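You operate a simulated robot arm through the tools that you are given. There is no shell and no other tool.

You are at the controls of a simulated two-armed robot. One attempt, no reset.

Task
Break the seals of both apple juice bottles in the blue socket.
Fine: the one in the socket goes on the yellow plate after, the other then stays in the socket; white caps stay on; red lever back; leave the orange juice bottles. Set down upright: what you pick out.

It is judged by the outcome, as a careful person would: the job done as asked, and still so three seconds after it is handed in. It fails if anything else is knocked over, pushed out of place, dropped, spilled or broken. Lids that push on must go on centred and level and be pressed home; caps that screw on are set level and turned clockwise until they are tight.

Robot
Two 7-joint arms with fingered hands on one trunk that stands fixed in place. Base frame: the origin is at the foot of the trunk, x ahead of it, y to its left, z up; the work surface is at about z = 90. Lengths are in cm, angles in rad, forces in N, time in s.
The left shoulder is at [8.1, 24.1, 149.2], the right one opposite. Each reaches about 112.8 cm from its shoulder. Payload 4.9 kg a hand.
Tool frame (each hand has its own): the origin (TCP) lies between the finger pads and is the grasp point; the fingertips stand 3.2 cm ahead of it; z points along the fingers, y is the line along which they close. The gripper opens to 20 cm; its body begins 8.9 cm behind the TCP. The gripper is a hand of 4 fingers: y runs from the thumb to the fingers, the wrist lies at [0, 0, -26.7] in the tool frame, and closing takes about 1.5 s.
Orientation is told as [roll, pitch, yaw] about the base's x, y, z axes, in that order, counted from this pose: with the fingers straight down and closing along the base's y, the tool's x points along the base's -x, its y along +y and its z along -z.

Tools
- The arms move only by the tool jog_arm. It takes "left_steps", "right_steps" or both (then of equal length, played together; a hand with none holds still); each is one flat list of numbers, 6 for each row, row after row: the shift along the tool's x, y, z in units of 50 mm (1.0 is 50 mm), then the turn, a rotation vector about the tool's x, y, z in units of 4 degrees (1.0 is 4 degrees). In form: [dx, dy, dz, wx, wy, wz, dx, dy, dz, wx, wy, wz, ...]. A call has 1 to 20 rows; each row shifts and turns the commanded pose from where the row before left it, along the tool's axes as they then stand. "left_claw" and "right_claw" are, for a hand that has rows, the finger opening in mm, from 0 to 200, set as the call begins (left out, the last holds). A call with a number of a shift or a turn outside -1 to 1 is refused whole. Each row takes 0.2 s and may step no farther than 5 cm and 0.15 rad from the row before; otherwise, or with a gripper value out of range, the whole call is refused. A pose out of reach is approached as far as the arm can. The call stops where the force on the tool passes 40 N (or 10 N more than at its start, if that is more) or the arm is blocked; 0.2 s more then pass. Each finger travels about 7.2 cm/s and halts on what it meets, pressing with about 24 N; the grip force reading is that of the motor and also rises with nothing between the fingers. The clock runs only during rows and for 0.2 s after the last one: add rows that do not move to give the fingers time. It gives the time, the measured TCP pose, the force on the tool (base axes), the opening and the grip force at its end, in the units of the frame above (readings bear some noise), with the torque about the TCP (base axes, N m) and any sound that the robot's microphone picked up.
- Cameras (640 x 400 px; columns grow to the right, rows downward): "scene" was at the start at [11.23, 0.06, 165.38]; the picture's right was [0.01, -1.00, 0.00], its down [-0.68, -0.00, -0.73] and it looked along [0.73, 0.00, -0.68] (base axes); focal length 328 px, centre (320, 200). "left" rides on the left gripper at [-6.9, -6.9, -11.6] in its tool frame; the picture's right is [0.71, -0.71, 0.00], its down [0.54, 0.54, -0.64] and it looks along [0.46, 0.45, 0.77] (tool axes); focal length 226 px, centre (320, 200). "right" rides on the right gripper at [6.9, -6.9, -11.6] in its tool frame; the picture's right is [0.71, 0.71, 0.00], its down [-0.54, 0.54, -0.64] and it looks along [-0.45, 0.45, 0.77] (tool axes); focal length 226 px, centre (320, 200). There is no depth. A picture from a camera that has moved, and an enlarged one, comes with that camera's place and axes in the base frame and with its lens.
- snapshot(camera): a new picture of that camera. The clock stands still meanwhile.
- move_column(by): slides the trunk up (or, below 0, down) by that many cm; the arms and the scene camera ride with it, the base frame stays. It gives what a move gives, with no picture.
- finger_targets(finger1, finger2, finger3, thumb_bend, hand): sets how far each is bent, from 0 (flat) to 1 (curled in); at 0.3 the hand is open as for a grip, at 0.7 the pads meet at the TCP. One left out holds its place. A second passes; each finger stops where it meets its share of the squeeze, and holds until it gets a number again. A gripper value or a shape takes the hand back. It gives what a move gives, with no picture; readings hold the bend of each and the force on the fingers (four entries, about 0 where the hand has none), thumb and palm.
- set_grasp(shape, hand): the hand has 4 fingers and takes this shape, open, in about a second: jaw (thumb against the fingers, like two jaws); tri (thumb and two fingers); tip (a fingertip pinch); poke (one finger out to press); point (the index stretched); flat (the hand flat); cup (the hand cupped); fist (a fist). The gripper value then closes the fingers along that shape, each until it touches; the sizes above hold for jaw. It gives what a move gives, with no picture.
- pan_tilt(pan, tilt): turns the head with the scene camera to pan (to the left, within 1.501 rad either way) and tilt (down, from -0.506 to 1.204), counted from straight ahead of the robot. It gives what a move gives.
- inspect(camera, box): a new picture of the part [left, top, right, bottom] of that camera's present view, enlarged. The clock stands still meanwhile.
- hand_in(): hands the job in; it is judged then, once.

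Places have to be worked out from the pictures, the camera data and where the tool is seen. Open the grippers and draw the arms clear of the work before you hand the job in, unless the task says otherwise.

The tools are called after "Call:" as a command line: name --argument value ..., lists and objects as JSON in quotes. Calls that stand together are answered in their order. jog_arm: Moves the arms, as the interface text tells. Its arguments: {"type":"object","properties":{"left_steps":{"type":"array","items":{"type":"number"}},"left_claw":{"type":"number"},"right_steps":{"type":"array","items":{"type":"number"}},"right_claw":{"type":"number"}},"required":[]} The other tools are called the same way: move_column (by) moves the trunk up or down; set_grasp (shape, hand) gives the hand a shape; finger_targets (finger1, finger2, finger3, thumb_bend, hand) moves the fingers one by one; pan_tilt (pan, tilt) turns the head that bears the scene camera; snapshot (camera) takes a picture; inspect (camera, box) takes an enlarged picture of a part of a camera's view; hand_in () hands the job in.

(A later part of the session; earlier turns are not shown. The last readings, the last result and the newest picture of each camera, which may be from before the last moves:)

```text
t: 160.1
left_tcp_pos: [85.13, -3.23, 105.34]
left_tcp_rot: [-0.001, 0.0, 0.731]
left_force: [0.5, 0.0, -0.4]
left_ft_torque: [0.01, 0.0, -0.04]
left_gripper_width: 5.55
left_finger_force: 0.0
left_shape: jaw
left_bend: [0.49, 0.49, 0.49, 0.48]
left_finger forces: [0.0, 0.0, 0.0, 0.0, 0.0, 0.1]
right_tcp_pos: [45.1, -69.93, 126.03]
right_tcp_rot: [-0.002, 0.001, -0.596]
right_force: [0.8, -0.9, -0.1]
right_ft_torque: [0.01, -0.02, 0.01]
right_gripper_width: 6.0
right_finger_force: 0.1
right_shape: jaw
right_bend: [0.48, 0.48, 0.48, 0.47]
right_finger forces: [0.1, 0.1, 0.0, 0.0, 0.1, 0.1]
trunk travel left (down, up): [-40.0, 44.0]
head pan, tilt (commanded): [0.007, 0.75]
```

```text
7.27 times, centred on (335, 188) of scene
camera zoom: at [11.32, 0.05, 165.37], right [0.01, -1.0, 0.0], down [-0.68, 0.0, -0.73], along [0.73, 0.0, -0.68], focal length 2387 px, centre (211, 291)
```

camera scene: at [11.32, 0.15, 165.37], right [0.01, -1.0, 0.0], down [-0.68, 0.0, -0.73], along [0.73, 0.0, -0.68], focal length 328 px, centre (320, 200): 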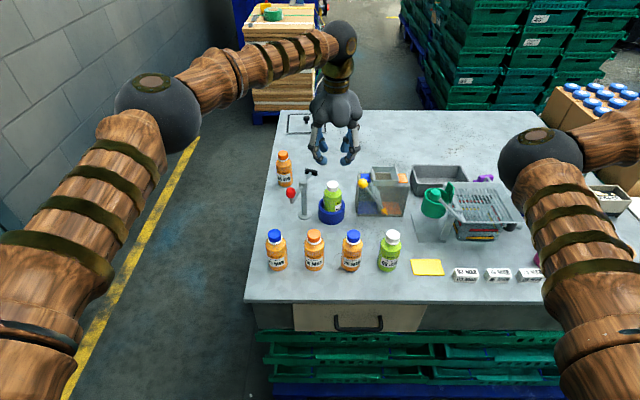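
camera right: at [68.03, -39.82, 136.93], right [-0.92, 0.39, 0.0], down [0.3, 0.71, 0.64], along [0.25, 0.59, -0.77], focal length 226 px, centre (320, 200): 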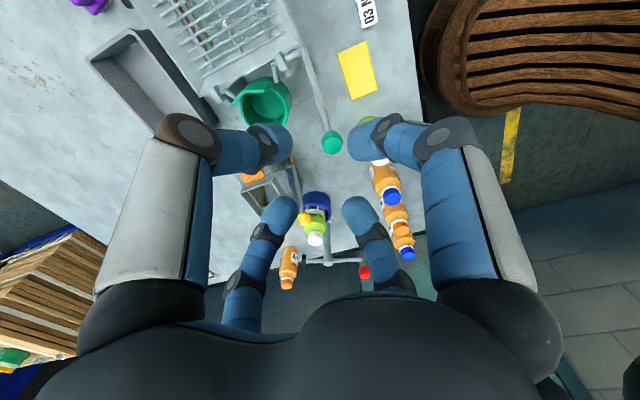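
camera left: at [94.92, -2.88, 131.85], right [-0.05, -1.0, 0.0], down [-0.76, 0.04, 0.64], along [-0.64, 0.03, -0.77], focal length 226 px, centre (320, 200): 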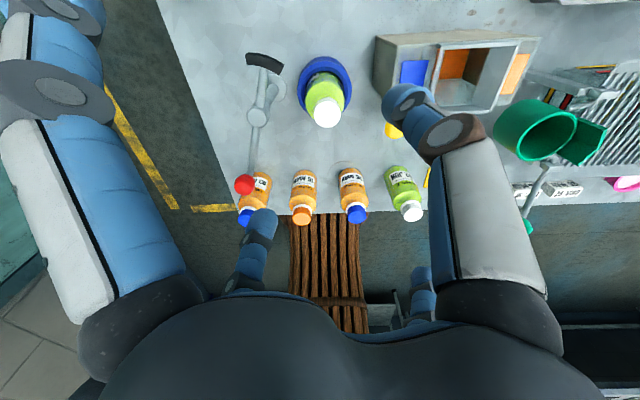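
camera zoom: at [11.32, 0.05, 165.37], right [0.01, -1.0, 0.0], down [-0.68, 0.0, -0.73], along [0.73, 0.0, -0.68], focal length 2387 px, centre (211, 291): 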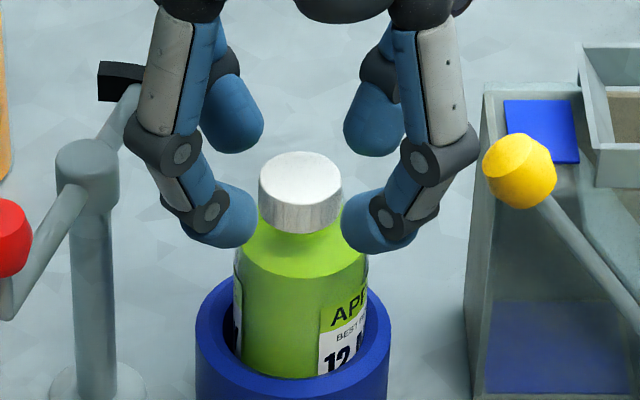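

The neck rim shows behind the cap. I'll centre on the cap itself (3.5 mm towards the robot), grip it gently and lift it clear to reseat it properly.

Call:
jog_arm --left_steps '[0.052, 0.047, 0, 0, 0, 0, 0, 0, 0, 0, 0, 0]'

Call:
jog_arm --left_steps '[0, 0, 0, 0, 0, 0, 0, 0, 0, 0, 0, 0, 0, 0, 0, 0, 0, 0, 0, 0, 0, 0, 0, 0, 0, 0, 0, 0, 0, 0, 0, 0, 0, 0, 0, 0, 0, 0, 0, 0, 0, 0]' --left_claw 15

Call:
inspect --camera "left" --box '[240, 80, 400, 240]'

Call:
inspect --camera "scene" --box '[310, 160, 360, 215]'

```text
t: 160.7
left_tcp_pos: [84.89, -3.1, 105.37]
left_tcp_rot: [0.0, -0.001, 0.734]
left_force: [-1.4, 0.6, 0.8]
left_ft_torque: [0.04, 0.02, 0.01]
left_gripper_width: 5.52
left_finger_force: 0.0
left_shape: jaw
left_bend: [0.49, 0.49, 0.49, 0.48]
left_finger forces: [0.0, 0.0, 0.0, 0.1, 0.0, 0.1]
right_tcp_pos: [45.06, -70.0, 125.98]
right_tcp_rot: [0.0, -0.001, -0.595]
right_force: [-0.2, -0.5, 0.0]
right_ft_torque: [-0.01, 0.0, -0.03]
right_gripper_width: 5.99
right_finger_force: 0.0
right_shape: jaw
right_bend: [0.48, 0.48, 0.48, 0.47]
right_finger forces: [0.1, 0.1, 0.0, 0.1, 0.0, 0.0]
trunk travel left (down, up): [-40.0, 44.0]
head pan, tilt (commanded): [0.007, 0.75]
```

```text
t: 162.3
left_tcp_pos: [84.92, -3.2, 105.46]
left_tcp_rot: [0.001, -0.001, 0.734]
left_force: [0.6, -0.1, 0.1]
left_ft_torque: [0.0, -0.02, -0.03]
left_gripper_width: 2.68
left_finger_force: 24.0
left_shape: jaw
left_bend: [0.59, 0.59, 0.59, 0.59]
left_finger forces: [21.1, 21.4, 21.2, 0.1, 21.5, 0.0]
right_tcp_pos: [45.04, -69.96, 126.05]
right_tcp_rot: [0.001, 0.0, -0.596]
right_force: [0.3, 0.4, -1.0]
right_ft_torque: [0.02, 0.01, 0.0]
right_gripper_width: 5.97
right_finger_force: 0.0
right_shape: jaw
right_bend: [0.48, 0.48, 0.48, 0.47]
right_finger forces: [0.1, 0.0, 0.0, 0.1, 0.0, 0.0]
trunk travel left (down, up): [-40.0, 44.0]
head pan, tilt (commanded): [0.007, 0.75]
```

```text
2.50 times, centred on (320, 160) of left
camera zoom: at [94.69, -3.75, 117.05], right [-0.05, -1.0, 0.0], down [-0.76, 0.04, 0.64], along [-0.64, 0.03, -0.77], focal length 565 px, centre (320, 300)
```

zoom: 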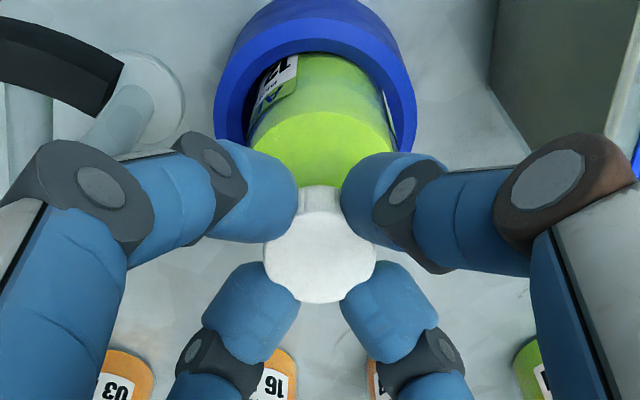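

```text
7.27 times, centred on (335, 188) of scene
camera zoom: at [11.23, 0.05, 165.38], right [0.01, -1.0, 0.0], down [-0.68, 0.0, -0.73], along [0.73, 0.0, -0.68], focal length 2387 px, centre (211, 291)
```

zoom: 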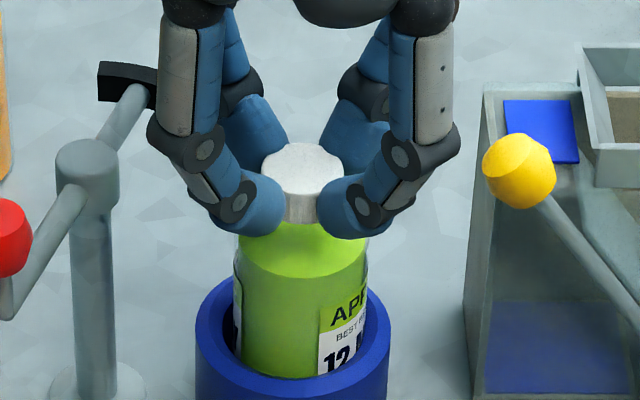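

Closing has centred and levelled the cap. I'll lift it 2 cm, check its alignment over the neck, then set it down properly.

Call:
jog_arm --left_steps '[0, 0, -0.15, 0, 0, 0, 0, 0, -0.15, 0, 0, 0, 0, 0, -0.15, 0, 0, 0, 0, 0, 0, 0, 0, 0]'

Call:
inspect --camera "left" --box '[260, 70, 380, 220]'

Call:
inspect --camera "scene" --box '[310, 155, 360, 215]'

```text
t: 163.3
left_tcp_pos: [84.99, -3.14, 107.74]
left_tcp_rot: [-0.001, -0.001, 0.733]
left_force: [-0.3, 0.9, -0.2]
left_ft_torque: [-0.03, -0.03, -0.03]
left_gripper_width: 2.71
left_finger_force: 23.7
left_shape: jaw
left_bend: [0.59, 0.59, 0.59, 0.59]
left_finger forces: [21.2, 21.4, 21.2, 0.0, 21.4, 0.0]
right_tcp_pos: [44.93, -69.9, 126.03]
right_tcp_rot: [0.0, 0.002, -0.595]
right_force: [0.4, 0.5, 0.7]
right_ft_torque: [0.04, 0.02, -0.02]
right_gripper_width: 5.99
right_finger_force: 0.2
right_shape: jaw
right_bend: [0.48, 0.48, 0.48, 0.47]
right_finger forces: [0.0, 0.0, 0.0, 0.1, 0.1, 0.0]
trunk travel left (down, up): [-40.0, 44.0]
head pan, tilt (commanded): [0.007, 0.75]
```

```text
2.67 times, centred on (320, 145) of left
camera zoom: at [94.86, -3.84, 119.28], right [-0.05, -1.0, 0.0], down [-0.76, 0.04, 0.64], along [-0.64, 0.03, -0.77], focal length 603 px, centre (320, 347)
```

zoom: 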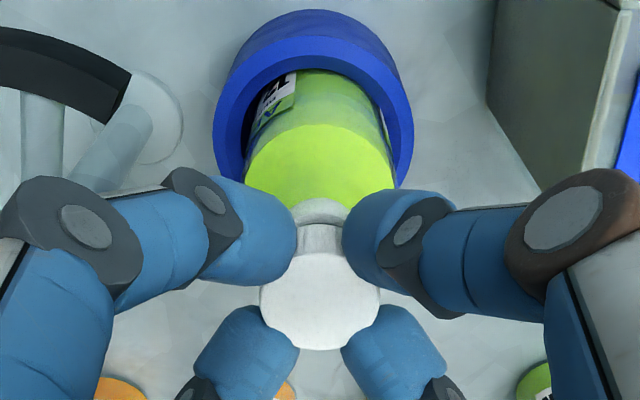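

```text
6.67 times, centred on (335, 185) of scene
camera zoom: at [11.24, 0.05, 165.38], right [0.01, -1.0, 0.0], down [-0.68, 0.0, -0.73], along [0.73, 0.0, -0.68], focal length 2188 px, centre (220, 300)
```

zoom: 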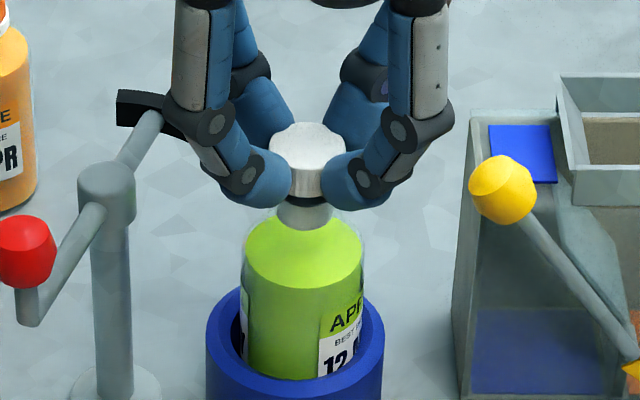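

The cap and neck are well aligned in both views. I'll lower it gently onto the neck until light contact.

Call:
jog_arm --left_steps '[0, 0, 0.15, 0, 0, 0, 0, 0, 0.15, 0, 0, 0, 0, 0, 0.15, 0, 0, 0, 0, 0, 0.03, 0, 0, 0, 0, 0, 0.03, 0, 0, 0]'

Call:
inspect --camera "left" --box '[260, 70, 380, 220]'

Call:
inspect --camera "scene" --box '[310, 160, 360, 215]'

```text
t: 164.5
left_tcp_pos: [84.9, -3.23, 105.35]
left_tcp_rot: [-0.003, -0.002, 0.733]
left_force: [-0.1, -0.4, 11.9]
left_ft_torque: [-0.05, -0.04, 0.02]
left_gripper_width: 2.75
left_finger_force: 23.8
left_shape: jaw
left_bend: [0.59, 0.59, 0.59, 0.59]
left_finger forces: [23.0, 22.9, 22.6, 0.0, 23.9, 0.0]
right_tcp_pos: [44.93, -69.93, 126.14]
right_tcp_rot: [0.001, 0.001, -0.595]
right_force: [-0.5, -0.5, 0.2]
right_ft_torque: [0.01, -0.01, -0.02]
right_gripper_width: 5.99
right_finger_force: 0.0
right_shape: jaw
right_bend: [0.48, 0.48, 0.48, 0.47]
right_finger forces: [0.0, 0.0, 0.1, 0.0, 0.1, 0.1]
trunk travel left (down, up): [-40.0, 44.0]
head pan, tilt (commanded): [0.007, 0.75]
```

```text
2.67 times, centred on (320, 145) of left
camera zoom: at [94.73, -3.84, 116.93], right [-0.05, -1.0, 0.0], down [-0.77, 0.04, 0.64], along [-0.64, 0.03, -0.77], focal length 603 px, centre (320, 347)
```

zoom: 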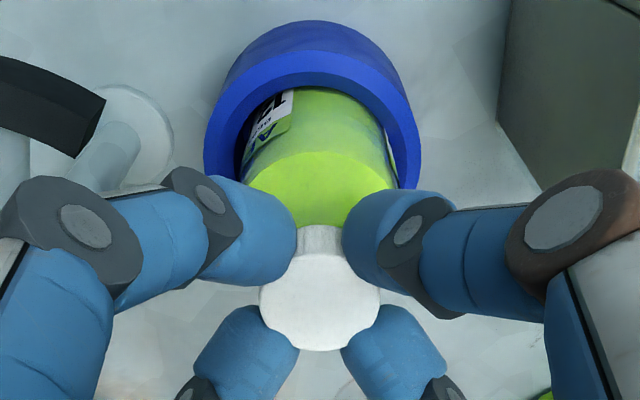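

```text
7.27 times, centred on (335, 188) of scene
camera zoom: at [11.08, 0.04, 165.41], right [0.01, -1.0, 0.0], down [-0.68, 0.0, -0.73], along [0.73, 0.0, -0.68], focal length 2387 px, centre (211, 291)
```

zoom: 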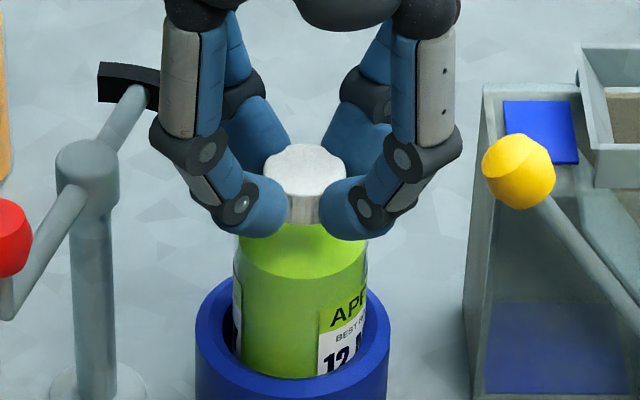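

Seated with about 12 N, centred and level. I'll turn clockwise 72° from here and watch the torque and label.

Call:
jog_arm --left_steps '[0, 0, -0.005, 0, 0, 1, 0, 0, 0, 0, 0, 1, 0, 0, 0, 0, 0, 1, 0, 0, 0, 0, 0, 1, 0, 0, 0, 0, 0, 1, 0, 0, 0, 0, 0, 1, 0, 0, 0, 0, 0, 1, 0, 0, 0, 0, 0, 1, 0, 0, 0, 0, 0, 1, 0, 0, 0, 0, 0, 1, 0, 0, 0, 0, 0, 1, 0, 0, 0, 0, 0, 1, 0, 0, 0, 0, 0, 1, 0, 0, 0, 0, 0, 1, 0, 0, 0, 0, 0, 1, 0, 0, 0, 0, 0, 1, 0, 0, 0, 0, 0, 1, 0, 0, 0, 0, 0, 1]'

Call:
inspect --camera "scene" --box '[310, 160, 360, 215]'

```text
t: 168.3
left_tcp_pos: [84.76, -3.15, 105.26]
left_tcp_rot: [-0.002, 0.0, -0.525]
left_force: [-1.3, -0.9, 11.9]
left_ft_torque: [0.0, 0.1, 0.08]
left_gripper_width: 2.73
left_finger_force: 23.7
left_shape: jaw
left_bend: [0.59, 0.59, 0.59, 0.59]
left_finger forces: [22.2, 23.3, 26.4, 0.1, 23.8, 0.1]
right_tcp_pos: [44.81, -69.92, 126.09]
right_tcp_rot: [0.0, 0.0, -0.594]
right_force: [0.1, -0.1, -0.9]
right_ft_torque: [0.01, 0.01, -0.01]
right_gripper_width: 6.02
right_finger_force: 0.0
right_shape: jaw
right_bend: [0.48, 0.48, 0.48, 0.47]
right_finger forces: [0.1, 0.0, 0.1, 0.0, 0.0, 0.0]
trunk travel left (down, up): [-40.0, 44.0]
head pan, tilt (commanded): [0.007, 0.75]
```

```text
7.27 times, centred on (335, 188) of scene
camera zoom: at [11.04, 0.05, 165.39], right [0.01, -1.0, 0.0], down [-0.68, 0.0, -0.73], along [0.73, 0.0, -0.68], focal length 2387 px, centre (211, 291)
```

zoom: 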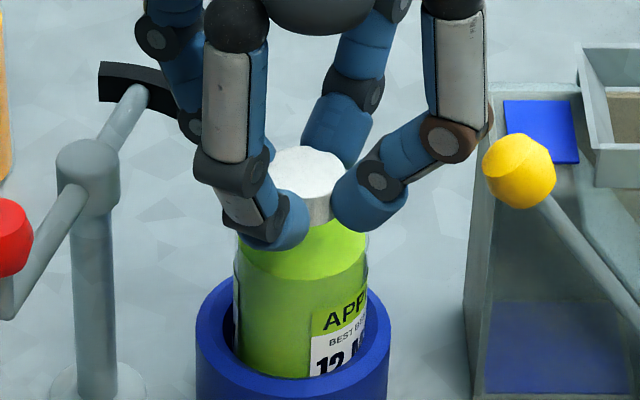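

The bottle turned only about 6° while the cap turned 72°, with torque 0.08 N m. I'll continue another 72°.

Call:
jog_arm --left_steps '[0, 0, 0, 0, 0, 1, 0, 0, 0, 0, 0, 1, 0, 0, 0, 0, 0, 1, 0, 0, 0, 0, 0, 1, 0, 0, 0, 0, 0, 1, 0, 0, 0, 0, 0, 1, 0, 0, 0, 0, 0, 1, 0, 0, 0, 0, 0, 1, 0, 0, 0, 0, 0, 1, 0, 0, 0, 0, 0, 1, 0, 0, 0, 0, 0, 1, 0, 0, 0, 0, 0, 1, 0, 0, 0, 0, 0, 1, 0, 0, 0, 0, 0, 1, 0, 0, 0, 0, 0, 1, 0, 0, 0, 0, 0, 1, 0, 0, 0, 0, 0, 1, 0, 0, 0, 0, 0, 1]'

Call:
inspect --camera "scene" --box '[310, 160, 360, 215]'

Call:
jog_arm --left_steps '[0, 0, -0.05, 0, 0, 0, 0, 0, -0.05, 0, 0, 0, 0, 0, -0.05, 0, 0, 0, 0, 0, 0, 0, 0, 0]'

Call:
inspect --camera "scene" --box '[310, 160, 360, 215]'

Call:
inspect --camera "left" --box '[260, 70, 380, 220]'

```text
t: 172.1
left_tcp_pos: [84.81, -3.36, 105.18]
left_tcp_rot: [0.001, 0.0, -1.779]
left_force: [-0.2, -2.0, 6.7]
left_ft_torque: [0.0, 0.0, 0.07]
left_gripper_width: 2.74
left_finger_force: 24.1
left_shape: jaw
left_bend: [0.59, 0.59, 0.59, 0.59]
left_finger forces: [22.9, 22.8, 24.3, 0.0, 23.0, 0.0]
right_tcp_pos: [44.85, -70.12, 126.05]
right_tcp_rot: [0.0, 0.0, -0.595]
right_force: [0.6, -0.8, 0.6]
right_ft_torque: [0.02, 0.01, 0.0]
right_gripper_width: 5.99
right_finger_force: 0.1
right_shape: jaw
right_bend: [0.48, 0.48, 0.48, 0.47]
right_finger forces: [0.0, 0.1, 0.1, 0.0, 0.1, 0.0]
trunk travel left (down, up): [-40.0, 44.0]
head pan, tilt (commanded): [0.007, 0.75]
```

```text
7.27 times, centred on (335, 188) of scene
camera zoom: at [11.14, 0.04, 165.38], right [0.01, -1.0, 0.0], down [-0.68, 0.0, -0.73], along [0.73, 0.0, -0.68], focal length 2387 px, centre (211, 291)
```

zoom: 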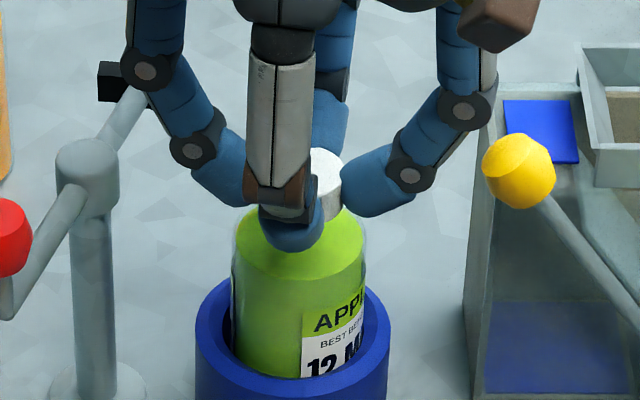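

```text
t: 173.1
left_tcp_pos: [84.85, -3.13, 105.93]
left_tcp_rot: [-0.003, 0.0, -1.78]
left_force: [0.3, -0.4, -0.7]
left_ft_torque: [-0.02, 0.02, -0.01]
left_gripper_width: 2.73
left_finger_force: 24.3
left_shape: jaw
left_bend: [0.59, 0.59, 0.59, 0.59]
left_finger forces: [22.9, 22.5, 23.7, 0.0, 22.4, 0.0]
right_tcp_pos: [45.0, -70.02, 126.02]
right_tcp_rot: [0.0, 0.0, -0.596]
right_force: [0.4, 0.6, -0.5]
right_ft_torque: [0.0, 0.01, 0.02]
right_gripper_width: 6.0
right_finger_force: 0.1
right_shape: jaw
right_bend: [0.48, 0.48, 0.48, 0.47]
right_finger forces: [0.0, 0.0, 0.0, 0.1, 0.0, 0.0]
trunk travel left (down, up): [-40.0, 44.0]
head pan, tilt (commanded): [0.007, 0.75]
```

```text
7.27 times, centred on (335, 188) of scene
camera zoom: at [11.26, 0.04, 165.37], right [0.01, -1.0, 0.0], down [-0.68, 0.0, -0.73], along [0.73, 0.0, -0.68], focal length 2387 px, centre (211, 291)
```

zoom: 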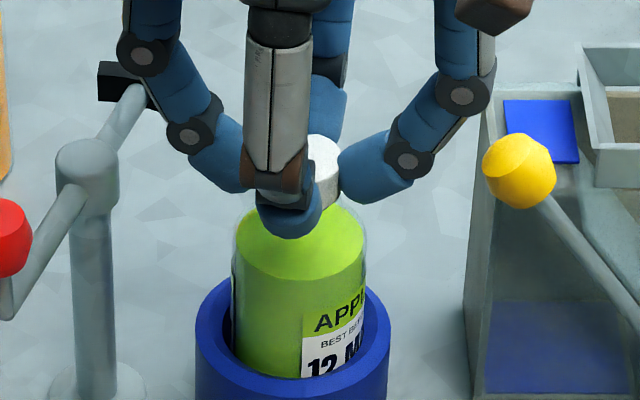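

```text
2.67 times, centred on (320, 145) of left
camera zoom: at [76.81, -8.53, 117.51], right [-0.55, 0.84, 0.0], down [0.64, 0.42, 0.64], along [0.54, 0.35, -0.77], focal length 603 px, centre (320, 347)
```

zoom: 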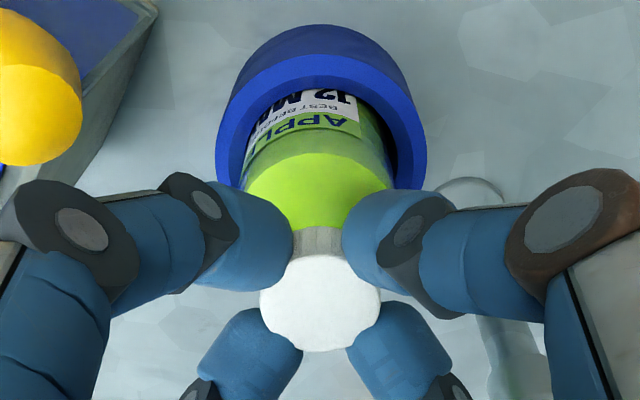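

It still doesn't thread, even well centred, so the cap is simply a loose fit now and I'll treat it gently. I'll seat it back centred on the neck, release, and rise.

Call:
jog_arm --left_steps '[0.025, 0.021, 0, 0, 0, 0, 0, 0, 0.05, 0, 0, 0, 0, 0, 0.05, 0, 0, 0, 0, 0, 0.04, 0, 0, 0, 0, 0, 0, 0, 0, 0]'

Call:
jog_arm --left_steps '[0, 0, 0, 0, 0, 0, 0, 0, 0, 0, 0, 0, 0, 0, 0, 0, 0, 0, 0, 0, 0, 0, 0, 0, 0, 0, 0, 0, 0, 0, 0, 0, -0.2, 0, 0, 0, 0, 0, -0.4, 0, 0, 0, 0, 0, -0.6, 0, 0, 0, 0, 0, -0.6, 0, 0, 0, 0, 0, -0.6, 0, 0, 0]' --left_claw 60

Call:
inspect --camera "scene" --box '[318, 172, 350, 212]'

Call:
inspect --camera "left" --box '[260, 20, 380, 140]'

```text
t: 174.3
left_tcp_pos: [85.01, -3.17, 105.23]
left_tcp_rot: [0.0, 0.001, -1.78]
left_force: [-1.1, -0.6, 4.1]
left_ft_torque: [0.04, -0.02, 0.04]
left_gripper_width: 2.75
left_finger_force: 23.7
left_shape: jaw
left_bend: [0.59, 0.59, 0.59, 0.59]
left_finger forces: [23.3, 22.8, 23.7, 0.1, 22.8, 0.0]
right_tcp_pos: [44.88, -70.02, 126.13]
right_tcp_rot: [0.001, 0.001, -0.595]
right_force: [0.3, 0.4, 0.2]
right_ft_torque: [0.0, -0.01, -0.02]
right_gripper_width: 5.98
right_finger_force: 0.0
right_shape: jaw
right_bend: [0.48, 0.48, 0.48, 0.47]
right_finger forces: [0.0, 0.0, 0.0, 0.0, 0.1, 0.1]
trunk travel left (down, up): [-40.0, 44.0]
head pan, tilt (commanded): [0.007, 0.75]
```

```text
t: 176.5
left_tcp_pos: [84.99, -3.16, 117.14]
left_tcp_rot: [-0.001, 0.0, -1.781]
left_force: [0.8, 0.3, 0.3]
left_ft_torque: [0.02, 0.0, 0.0]
left_gripper_width: 5.97
left_finger_force: 0.0
left_shape: jaw
left_bend: [0.48, 0.48, 0.48, 0.47]
left_finger forces: [0.0, 0.2, 0.0, 0.0, 0.0, 0.0]
right_tcp_pos: [44.82, -69.94, 126.01]
right_tcp_rot: [0.0, 0.001, -0.595]
right_force: [-0.4, -0.3, 0.0]
right_ft_torque: [-0.01, 0.0, 0.02]
right_gripper_width: 5.97
right_finger_force: 0.0
right_shape: jaw
right_bend: [0.48, 0.48, 0.48, 0.47]
right_finger forces: [0.0, 0.1, 0.1, 0.1, 0.1, 0.1]
trunk travel left (down, up): [-40.0, 44.0]
head pan, tilt (commanded): [0.007, 0.75]
```

```text
10.00 times, centred on (334, 192) of scene
camera zoom: at [11.14, 0.06, 165.38], right [0.01, -1.0, 0.0], down [-0.68, 0.0, -0.73], along [0.73, 0.0, -0.68], focal length 3283 px, centre (180, 280)
```

zoom: 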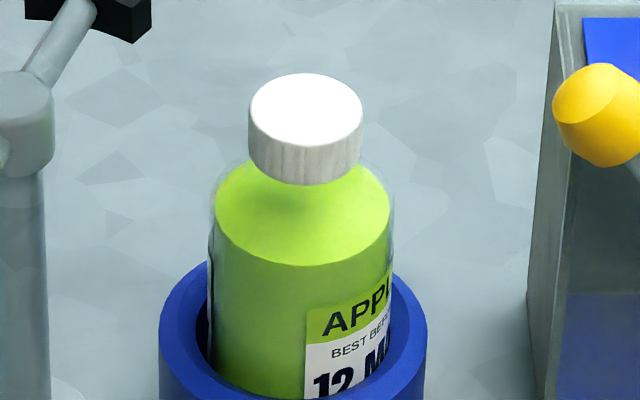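

```text
3.33 times, centred on (320, 80) of left
camera zoom: at [76.93, -8.54, 128.73], right [-0.55, 0.84, 0.0], down [0.64, 0.42, 0.64], along [0.54, 0.35, -0.77], focal length 754 px, centre (320, 600)
```

zoom: 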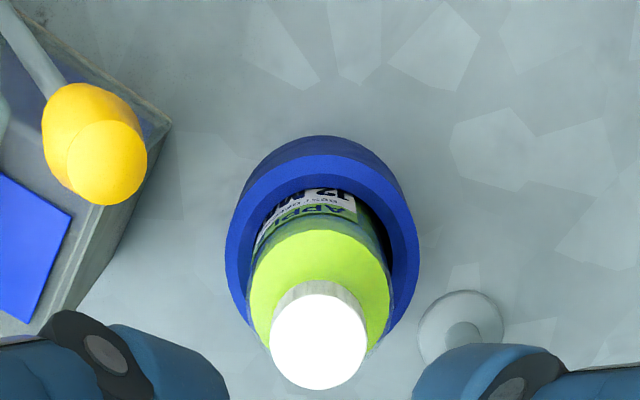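

The cap is centred and level on the neck again. Next I'll move the right arm further back out of the way, so the left hand can carry the bottle across to the plate.

Call:
jog_arm --right_steps '[0.9, 0.1, 0.2, 0, 0, 0, 0.9, 0.1, 0.2, 0, 0, 0, 0.9, 0.1, 0.2, 0, 0, 0, 0.9, 0.1, 0.2, 0, 0, 0]' --left_steps '[0, 0, -0.3, 0, 0, -1, 0, 0, -0.3, 0, 0, -1, 0, 0, 0, 0, 0, -1, 0, 0, 0, 0, 0, -1]'

Call:
snapshot --camera "scene"

```text
t: 177.5
left_tcp_pos: [85.03, -3.14, 119.99]
left_tcp_rot: [-0.001, -0.001, -1.499]
left_force: [0.5, -0.3, -0.1]
left_ft_torque: [-0.02, 0.01, 0.01]
left_gripper_width: 5.99
left_finger_force: 0.0
left_shape: jaw
left_bend: [0.48, 0.48, 0.48, 0.47]
left_finger forces: [0.0, 0.1, 0.0, 0.0, 0.0, 0.1]
right_tcp_pos: [38.94, -58.04, 120.9]
right_tcp_rot: [-0.003, 0.0, -0.603]
right_force: [-1.0, -0.1, 0.2]
right_ft_torque: [-0.03, 0.01, -0.02]
right_gripper_width: 5.99
right_finger_force: 0.1
right_shape: jaw
right_bend: [0.48, 0.48, 0.48, 0.47]
right_finger forces: [0.1, 0.0, 0.0, 0.0, 0.0, 0.1]
right hand out of reach, approached as far as the arm can: row 2, 3, 4
trunk travel left (down, up): [-40.0, 44.0]
head pan, tilt (commanded): [0.007, 0.75]
```

```text
taken
camera scene: at [11.24, 0.24, 165.38], right [0.01, -1.0, 0.0], down [-0.68, -0.01, -0.73], along [0.73, 0.0, -0.68], focal length 328 px, centre (320, 200)
```

scene: 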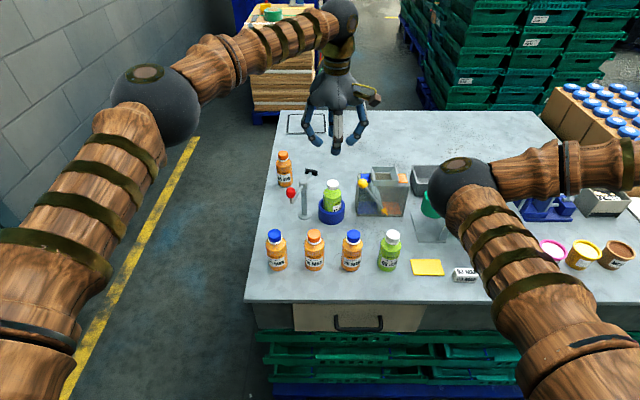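

The right arm hit a limit going that way. I'll look to the right side with the head before extending it outward.

Call:
pan_tilt --pan -1.1 --tilt 0.5

Call:
snapshot --camera "scene"

```text
t: 178.8
left_tcp_pos: [85.03, -3.19, 119.92]
left_tcp_rot: [0.0, 0.001, -1.501]
left_force: [-0.4, -0.1, -0.1]
left_ft_torque: [0.0, 0.0, 0.0]
left_gripper_width: 6.0
left_finger_force: 0.1
left_shape: jaw
left_bend: [0.48, 0.48, 0.48, 0.47]
left_finger forces: [0.0, 0.0, 0.0, 0.0, 0.1, 0.1]
right_tcp_pos: [38.91, -58.3, 120.84]
right_tcp_rot: [-0.004, 0.001, -0.603]
right_force: [0.2, 0.3, 0.1]
right_ft_torque: [-0.01, 0.0, 0.03]
right_gripper_width: 5.99
right_finger_force: 0.1
right_shape: jaw
right_bend: [0.48, 0.48, 0.48, 0.47]
right_finger forces: [0.0, 0.1, 0.0, 0.0, 0.1, 0.0]
trunk travel left (down, up): [-40.0, 44.0]
head pan, tilt (commanded): [-1.1, 0.499]
```

```text
taken
camera scene: at [7.06, -8.11, 167.58], right [-0.89, -0.45, 0.0], down [-0.22, 0.43, -0.88], along [0.4, -0.78, -0.48], focal length 328 px, centre (320, 200)
```

scene: 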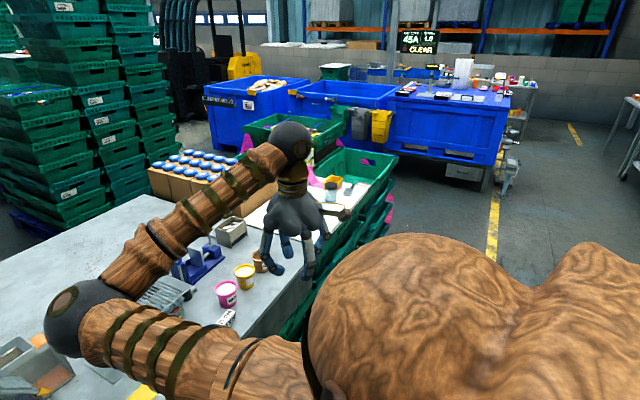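

The space to the right at that height is free. I'll move the right hand up and outward.

Call:
jog_arm --right_steps '[-0.5, -0.47, -0.35, 0, 0, 0, -0.5, -0.47, -0.35, 0, 0, 0, -0.5, -0.47, -0.35, 0, 0, 0, -0.5, -0.47, -0.35, 0, 0, 0, -0.5, -0.47, -0.35, 0, 0, 0, -0.5, -0.47, -0.35, 0, 0, 0, -0.5, -0.47, -0.35, 0, 0, 0, -0.5, -0.47, -0.35, 0, 0, 0]'

Call:
snapshot --camera "scene"

Call:
pan_tilt --pan 0.007 --tilt 0.75

Call:
snapshot --camera "scene"

```text
t: 180.6
left_tcp_pos: [85.0, -3.44, 120.15]
left_tcp_rot: [0.0, 0.002, -1.501]
left_force: [0.1, 0.6, 0.5]
left_ft_torque: [-0.01, -0.03, 0.02]
left_gripper_width: 6.02
left_finger_force: 0.0
left_shape: jaw
left_bend: [0.48, 0.48, 0.48, 0.47]
left_finger forces: [0.1, 0.0, 0.0, 0.0, 0.0, 0.0]
right_tcp_pos: [44.0, -85.25, 134.82]
right_tcp_rot: [0.002, -0.001, -0.595]
right_force: [1.0, -0.1, 0.0]
right_ft_torque: [0.01, -0.02, 0.02]
right_gripper_width: 6.0
right_finger_force: 0.0
right_shape: jaw
right_bend: [0.48, 0.48, 0.48, 0.47]
right_finger forces: [0.1, 0.0, 0.0, 0.1, 0.0, 0.0]
trunk travel left (down, up): [-40.0, 44.0]
head pan, tilt (commanded): [-1.1, 0.499]
```

```text
taken
camera scene: at [6.93, -8.34, 167.57], right [-0.89, -0.45, 0.0], down [-0.22, 0.43, -0.88], along [0.4, -0.78, -0.48], focal length 328 px, centre (320, 200)
```

scene: 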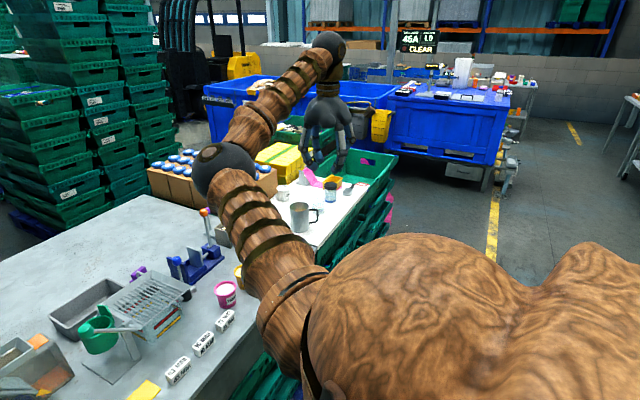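

```text
t: 182.0
left_tcp_pos: [84.98, -3.13, 120.03]
left_tcp_rot: [0.0, 0.0, -1.501]
left_force: [0.9, 0.5, 0.2]
left_ft_torque: [-0.02, 0.03, 0.01]
left_gripper_width: 5.97
left_finger_force: 0.0
left_shape: jaw
left_bend: [0.48, 0.48, 0.48, 0.47]
left_finger forces: [0.0, 0.0, 0.0, 0.0, 0.0, 0.0]
right_tcp_pos: [44.06, -85.03, 134.87]
right_tcp_rot: [0.001, 0.0, -0.594]
right_force: [-0.8, -0.3, 0.2]
right_ft_torque: [0.0, 0.01, 0.0]
right_gripper_width: 5.98
right_finger_force: 0.0
right_shape: jaw
right_bend: [0.48, 0.48, 0.48, 0.47]
right_finger forces: [0.1, 0.0, 0.0, 0.0, 0.0, 0.0]
trunk travel left (down, up): [-40.0, 44.0]
head pan, tilt (commanded): [0.007, 0.75]
```

```text
taken
camera scene: at [11.23, 0.02, 165.38], right [0.01, -1.0, 0.0], down [-0.68, 0.0, -0.73], along [0.73, 0.0, -0.68], focal length 328 px, centre (320, 200)
```

scene: 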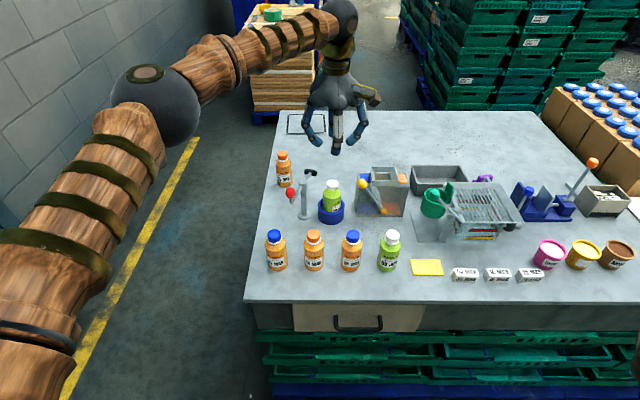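

The table is clear now. I'll turn the left hand to yaw -65°, which puts its four fingers in the gaps at 25°, 115°, 205° and 295°. Then I'll check alignment for a full four-finger body grip.

Call:
jog_arm --left_steps '[0, 0, 0, 0, 0, -1, 0, 0, 0, 0, 0, -1, 0, 0, 0, 0, 0, -1, 0, 0, 0, 0, 0, -1, 0, 0, 0, 0, 0, -1, 0, 0, 0.5, 0, 0, -0.25, 0, 0, 0.5, 0, 0, 0, 0, 0, 0, 0, 0, 0]' --left_claw 63

Call:
inspect --camera "left" --box '[240, 40, 400, 200]'

Call:
inspect --camera "scene" --box '[290, 120, 390, 230]'

```text
t: 183.8
left_tcp_pos: [84.84, -3.04, 115.17]
left_tcp_rot: [-0.002, 0.001, -1.134]
left_force: [0.1, -0.1, -0.6]
left_ft_torque: [-0.01, -0.01, -0.02]
left_gripper_width: 6.26
left_finger_force: 0.0
left_shape: jaw
left_bend: [0.47, 0.47, 0.47, 0.46]
left_finger forces: [0.0, 0.0, 0.0, 0.1, 0.1, 0.0]
right_tcp_pos: [44.08, -85.03, 134.87]
right_tcp_rot: [0.0, -0.002, -0.595]
right_force: [0.4, 0.1, -0.2]
right_ft_torque: [0.01, -0.01, -0.01]
right_gripper_width: 5.98
right_finger_force: 0.0
right_shape: jaw
right_bend: [0.48, 0.48, 0.48, 0.47]
right_finger forces: [0.0, 0.0, 0.0, 0.1, 0.1, 0.1]
trunk travel left (down, up): [-40.0, 44.0]
head pan, tilt (commanded): [0.007, 0.75]
```

```text
2.50 times, centred on (320, 120) of left
camera zoom: at [81.67, -12.33, 126.8], right [-0.94, 0.34, 0.0], down [0.26, 0.72, 0.64], along [0.22, 0.6, -0.77], focal length 565 px, centre (320, 400)
```

zoom: 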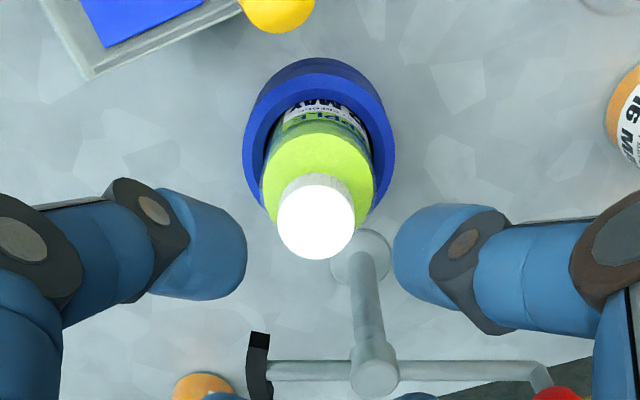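

```text
3.64 times, centred on (340, 175) of scene
camera zoom: at [11.16, 0.02, 165.39], right [0.01, -1.0, 0.0], down [-0.68, 0.0, -0.73], along [0.73, 0.01, -0.68], focal length 1194 px, centre (247, 291)
```

zoom: 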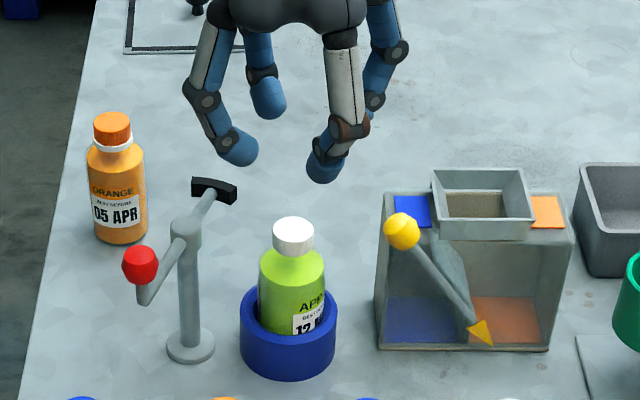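

The bottle axis is within about 1 mm of the tool axis. I'll lower slowly around the bottle to z of about 105.

Call:
jog_arm --left_steps '[0, 0, 0.4, 0, 0, 0, 0, 0, 0.4, 0, 0, 0, 0, 0, 0.4, 0, 0, 0, 0, 0, 0.4, 0, 0, 0, 0, 0, 0.4, 0, 0, 0]'

Call:
inspect --camera "left" --box '[220, 60, 420, 240]'

Call:
inspect --camera "scene" --box '[290, 140, 390, 230]'

```text
t: 185.0
left_tcp_pos: [85.1, -3.06, 105.09]
left_tcp_rot: [0.0, -0.001, -1.134]
left_force: [-0.6, -0.2, 0.5]
left_ft_torque: [-0.01, -0.01, 0.01]
left_gripper_width: 6.24
left_finger_force: 0.0
left_shape: jaw
left_bend: [0.47, 0.47, 0.47, 0.46]
left_finger forces: [0.0, 0.1, 0.1, 0.0, 0.0, 0.1]
right_tcp_pos: [44.12, -85.06, 134.94]
right_tcp_rot: [0.0, 0.002, -0.594]
right_force: [0.0, 0.2, 0.1]
right_ft_torque: [-0.02, 0.03, -0.03]
right_gripper_width: 5.99
right_finger_force: 0.0
right_shape: jaw
right_bend: [0.48, 0.48, 0.48, 0.47]
right_finger forces: [0.1, 0.0, 0.1, 0.0, 0.0, 0.1]
trunk travel left (down, up): [-40.0, 44.0]
head pan, tilt (commanded): [0.007, 0.75]
```

```text
2.22 times, centred on (320, 150) of left
camera zoom: at [81.87, -12.38, 116.7], right [-0.94, 0.34, 0.0], down [0.26, 0.72, 0.64], along [0.22, 0.6, -0.77], focal length 502 px, centre (320, 311)
```

zoom: 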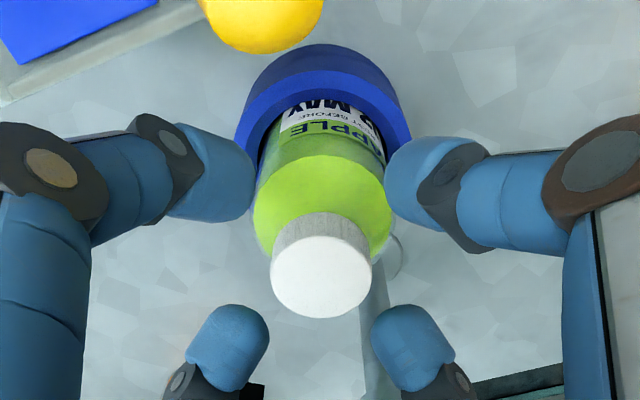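

```text
4.44 times, centred on (340, 185) of scene
camera zoom: at [11.27, 0.04, 165.38], right [0.01, -1.0, 0.0], down [-0.68, 0.0, -0.73], along [0.73, 0.01, -0.68], focal length 1459 px, centre (231, 267)
```

zoom: 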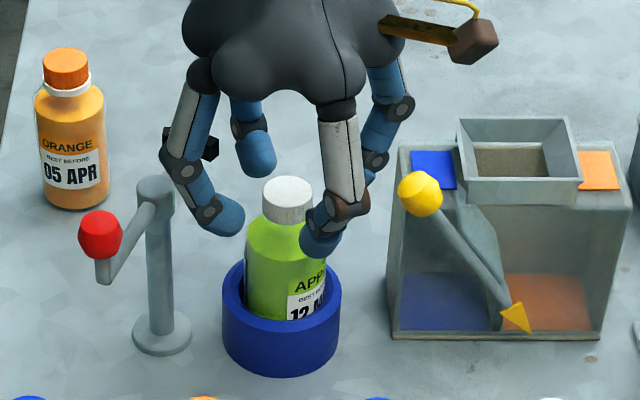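

I want to verify the clearance between the rear-right finger and the divider box's top-left edge before going lower.

Call:
inspect --camera "scene" --box '[352, 150, 400, 215]'

Call:
inspect --camera "left" --box '[200, 50, 330, 150]'

```text
6.15 times, centred on (376, 182) of scene
camera zoom: at [11.27, 0.04, 165.38], right [0.01, -1.0, 0.0], down [-0.68, 0.0, -0.73], along [0.73, 0.01, -0.68], focal length 2020 px, centre (-25, 308)
```

zoom: 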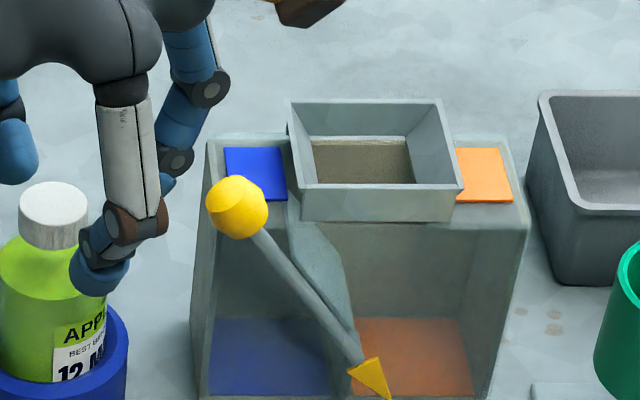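

```text
4.00 times, centred on (265, 100) of left
camera zoom: at [81.87, -12.38, 116.7], right [-0.94, 0.34, 0.0], down [0.26, 0.72, 0.64], along [0.22, 0.6, -0.77], focal length 904 px, centre (540, 600)
```

zoom: 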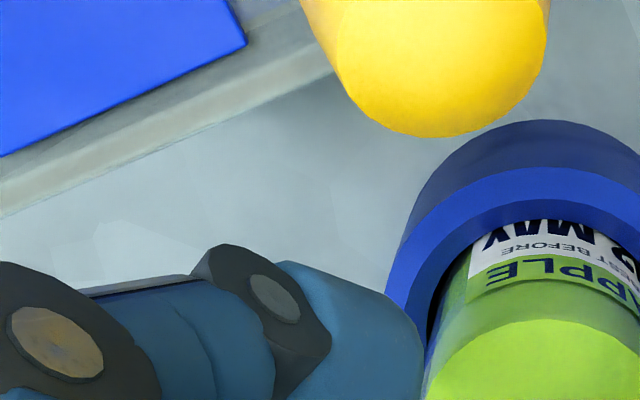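

The box edge lies at y of about -11.2, so the finger has about half a centimetre beside it and also passes above. I'll lower to z of about 101.1.

Call:
jog_arm --left_steps '[0, 0, 0.25, 0, 0, 0, 0, 0, 0.25, 0, 0, 0, 0, 0, 0.2, 0, 0, 0, 0, 0, 0.1, 0, 0, 0]'

Call:
inspect --camera "left" --box '[220, 60, 420, 240]'

Call:
inspect --camera "scene" --box '[290, 140, 390, 230]'

```text
t: 186.0
left_tcp_pos: [85.11, -3.34, 101.01]
left_tcp_rot: [-0.001, 0.002, -1.134]
left_force: [-0.1, -0.2, -0.7]
left_ft_torque: [-0.01, -0.02, -0.01]
left_gripper_width: 6.26
left_finger_force: 0.1
left_shape: jaw
left_bend: [0.47, 0.47, 0.47, 0.46]
left_finger forces: [0.0, 0.1, 0.0, 0.0, 0.0, 0.0]
right_tcp_pos: [44.19, -85.08, 134.84]
right_tcp_rot: [0.001, 0.0, -0.596]
right_force: [-0.3, 0.0, -1.3]
right_ft_torque: [0.0, -0.02, 0.01]
right_gripper_width: 5.97
right_finger_force: 0.1
right_shape: jaw
right_bend: [0.48, 0.48, 0.48, 0.47]
right_finger forces: [0.0, 0.0, 0.0, 0.0, 0.0, 0.1]
trunk travel left (down, up): [-40.0, 44.0]
head pan, tilt (commanded): [0.007, 0.75]
```

```text
2.22 times, centred on (320, 150) of left
camera zoom: at [81.87, -12.5, 112.65], right [-0.94, 0.34, 0.0], down [0.26, 0.72, 0.64], along [0.22, 0.6, -0.77], focal length 502 px, centre (320, 311)
```

zoom: 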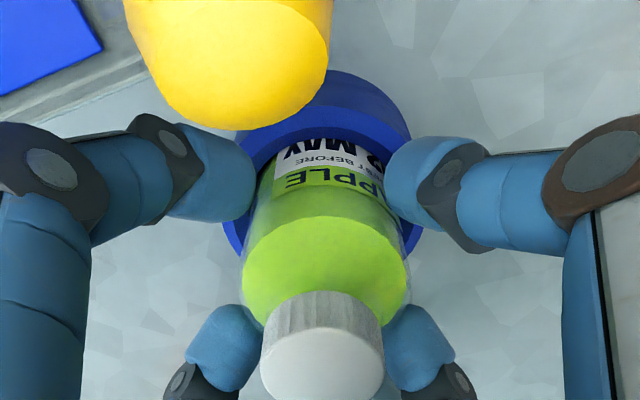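

```text
4.44 times, centred on (340, 185) of scene
camera zoom: at [11.26, 0.04, 165.38], right [0.01, -1.0, 0.0], down [-0.68, 0.0, -0.73], along [0.73, 0.01, -0.68], focal length 1459 px, centre (231, 267)
```

zoom: 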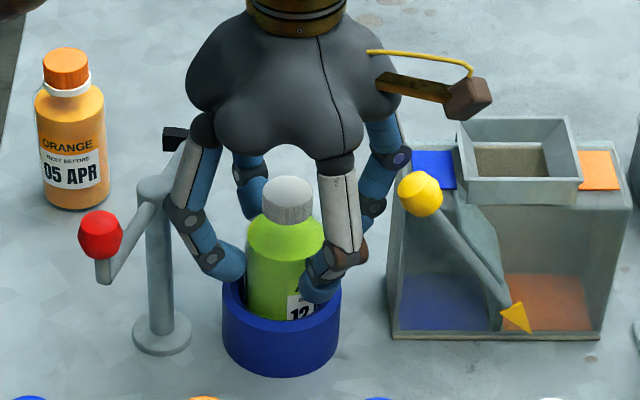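

Clear on all sides. I'll nudge 2 mm to centre on the body and close in small steps so the bottle isn't jolted.

Call:
jog_arm --left_steps '[0.013, -0.013, 0, 0, 0, 0, 0.012, -0.013, 0, 0, 0, 0]' --left_claw 58

Call:
jog_arm --left_steps '[0, 0, 0, 0, 0, 0, 0, 0, 0, 0, 0, 0]' --left_claw 54

Call:
jog_arm --left_steps '[0, 0, 0, 0, 0, 0, 0, 0, 0, 0, 0, 0]' --left_claw 51

Call:
inspect --camera "left" --box '[220, 60, 420, 240]'

```text
t: 186.6
left_tcp_pos: [84.91, -3.12, 100.91]
left_tcp_rot: [-0.001, 0.001, -1.135]
left_force: [-1.0, -0.4, 0.6]
left_ft_torque: [-0.02, 0.02, -0.01]
left_gripper_width: 5.85
left_finger_force: 0.1
left_shape: jaw
left_bend: [0.49, 0.49, 0.49, 0.47]
left_finger forces: [0.1, 0.0, 0.0, 0.0, 0.0, 0.0]
right_tcp_pos: [44.22, -85.2, 134.96]
right_tcp_rot: [0.001, 0.0, -0.594]
right_force: [-0.6, -0.4, -0.3]
right_ft_torque: [-0.02, -0.02, -0.04]
right_gripper_width: 5.98
right_finger_force: 0.1
right_shape: jaw
right_bend: [0.48, 0.48, 0.48, 0.47]
right_finger forces: [0.1, 0.0, 0.0, 0.1, 0.0, 0.0]
trunk travel left (down, up): [-40.0, 44.0]
head pan, tilt (commanded): [0.007, 0.75]
```

```text
t: 187.2
left_tcp_pos: [84.86, -3.02, 101.04]
left_tcp_rot: [0.001, -0.003, -1.135]
left_force: [0.8, 0.0, 0.0]
left_ft_torque: [0.04, 0.01, -0.01]
left_gripper_width: 5.45
left_finger_force: 0.1
left_shape: jaw
left_bend: [0.49, 0.49, 0.5, 0.49]
left_finger forces: [0.4, 0.6, 0.0, 0.0, 0.0, 0.0]
right_tcp_pos: [44.08, -84.99, 134.91]
right_tcp_rot: [0.002, 0.0, -0.596]
right_force: [0.1, 0.6, -0.4]
right_ft_torque: [0.02, 0.03, -0.01]
right_gripper_width: 6.01
right_finger_force: 0.1
right_shape: jaw
right_bend: [0.48, 0.48, 0.48, 0.47]
right_finger forces: [0.0, 0.0, 0.0, 0.0, 0.1, 0.1]
trunk travel left (down, up): [-40.0, 44.0]
head pan, tilt (commanded): [0.007, 0.75]
```

```text
t: 187.8
left_tcp_pos: [84.85, -3.03, 100.98]
left_tcp_rot: [0.001, 0.001, -1.136]
left_force: [0.8, -1.0, -0.4]
left_ft_torque: [0.02, -0.04, -0.01]
left_gripper_width: 5.18
left_finger_force: 0.1
left_shape: jaw
left_bend: [0.5, 0.5, 0.5, 0.49]
left_finger forces: [1.0, 1.1, 0.4, 0.1, 0.3, 0.0]
right_tcp_pos: [44.15, -85.03, 134.88]
right_tcp_rot: [0.001, -0.001, -0.594]
right_force: [-0.2, -0.1, -0.5]
right_ft_torque: [-0.01, 0.01, -0.01]
right_gripper_width: 5.98
right_finger_force: 0.0
right_shape: jaw
right_bend: [0.48, 0.48, 0.48, 0.47]
right_finger forces: [0.0, 0.0, 0.1, 0.0, 0.0, 0.1]
trunk travel left (down, up): [-40.0, 44.0]
head pan, tilt (commanded): [0.007, 0.75]
```

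```text
2.22 times, centred on (320, 150) of left
camera zoom: at [81.63, -12.32, 112.59], right [-0.94, 0.34, 0.0], down [0.26, 0.72, 0.64], along [0.22, 0.6, -0.77], focal length 502 px, centre (320, 311)
```

zoom: 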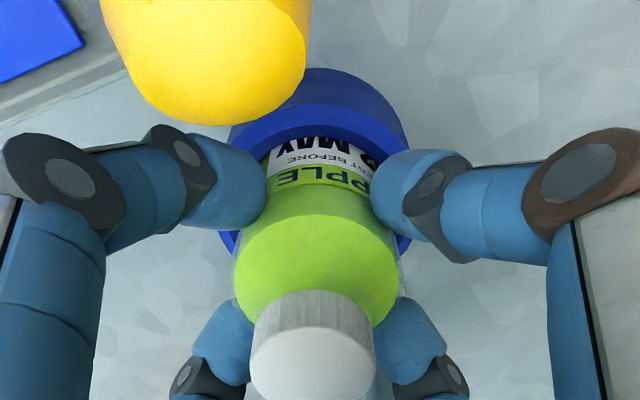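

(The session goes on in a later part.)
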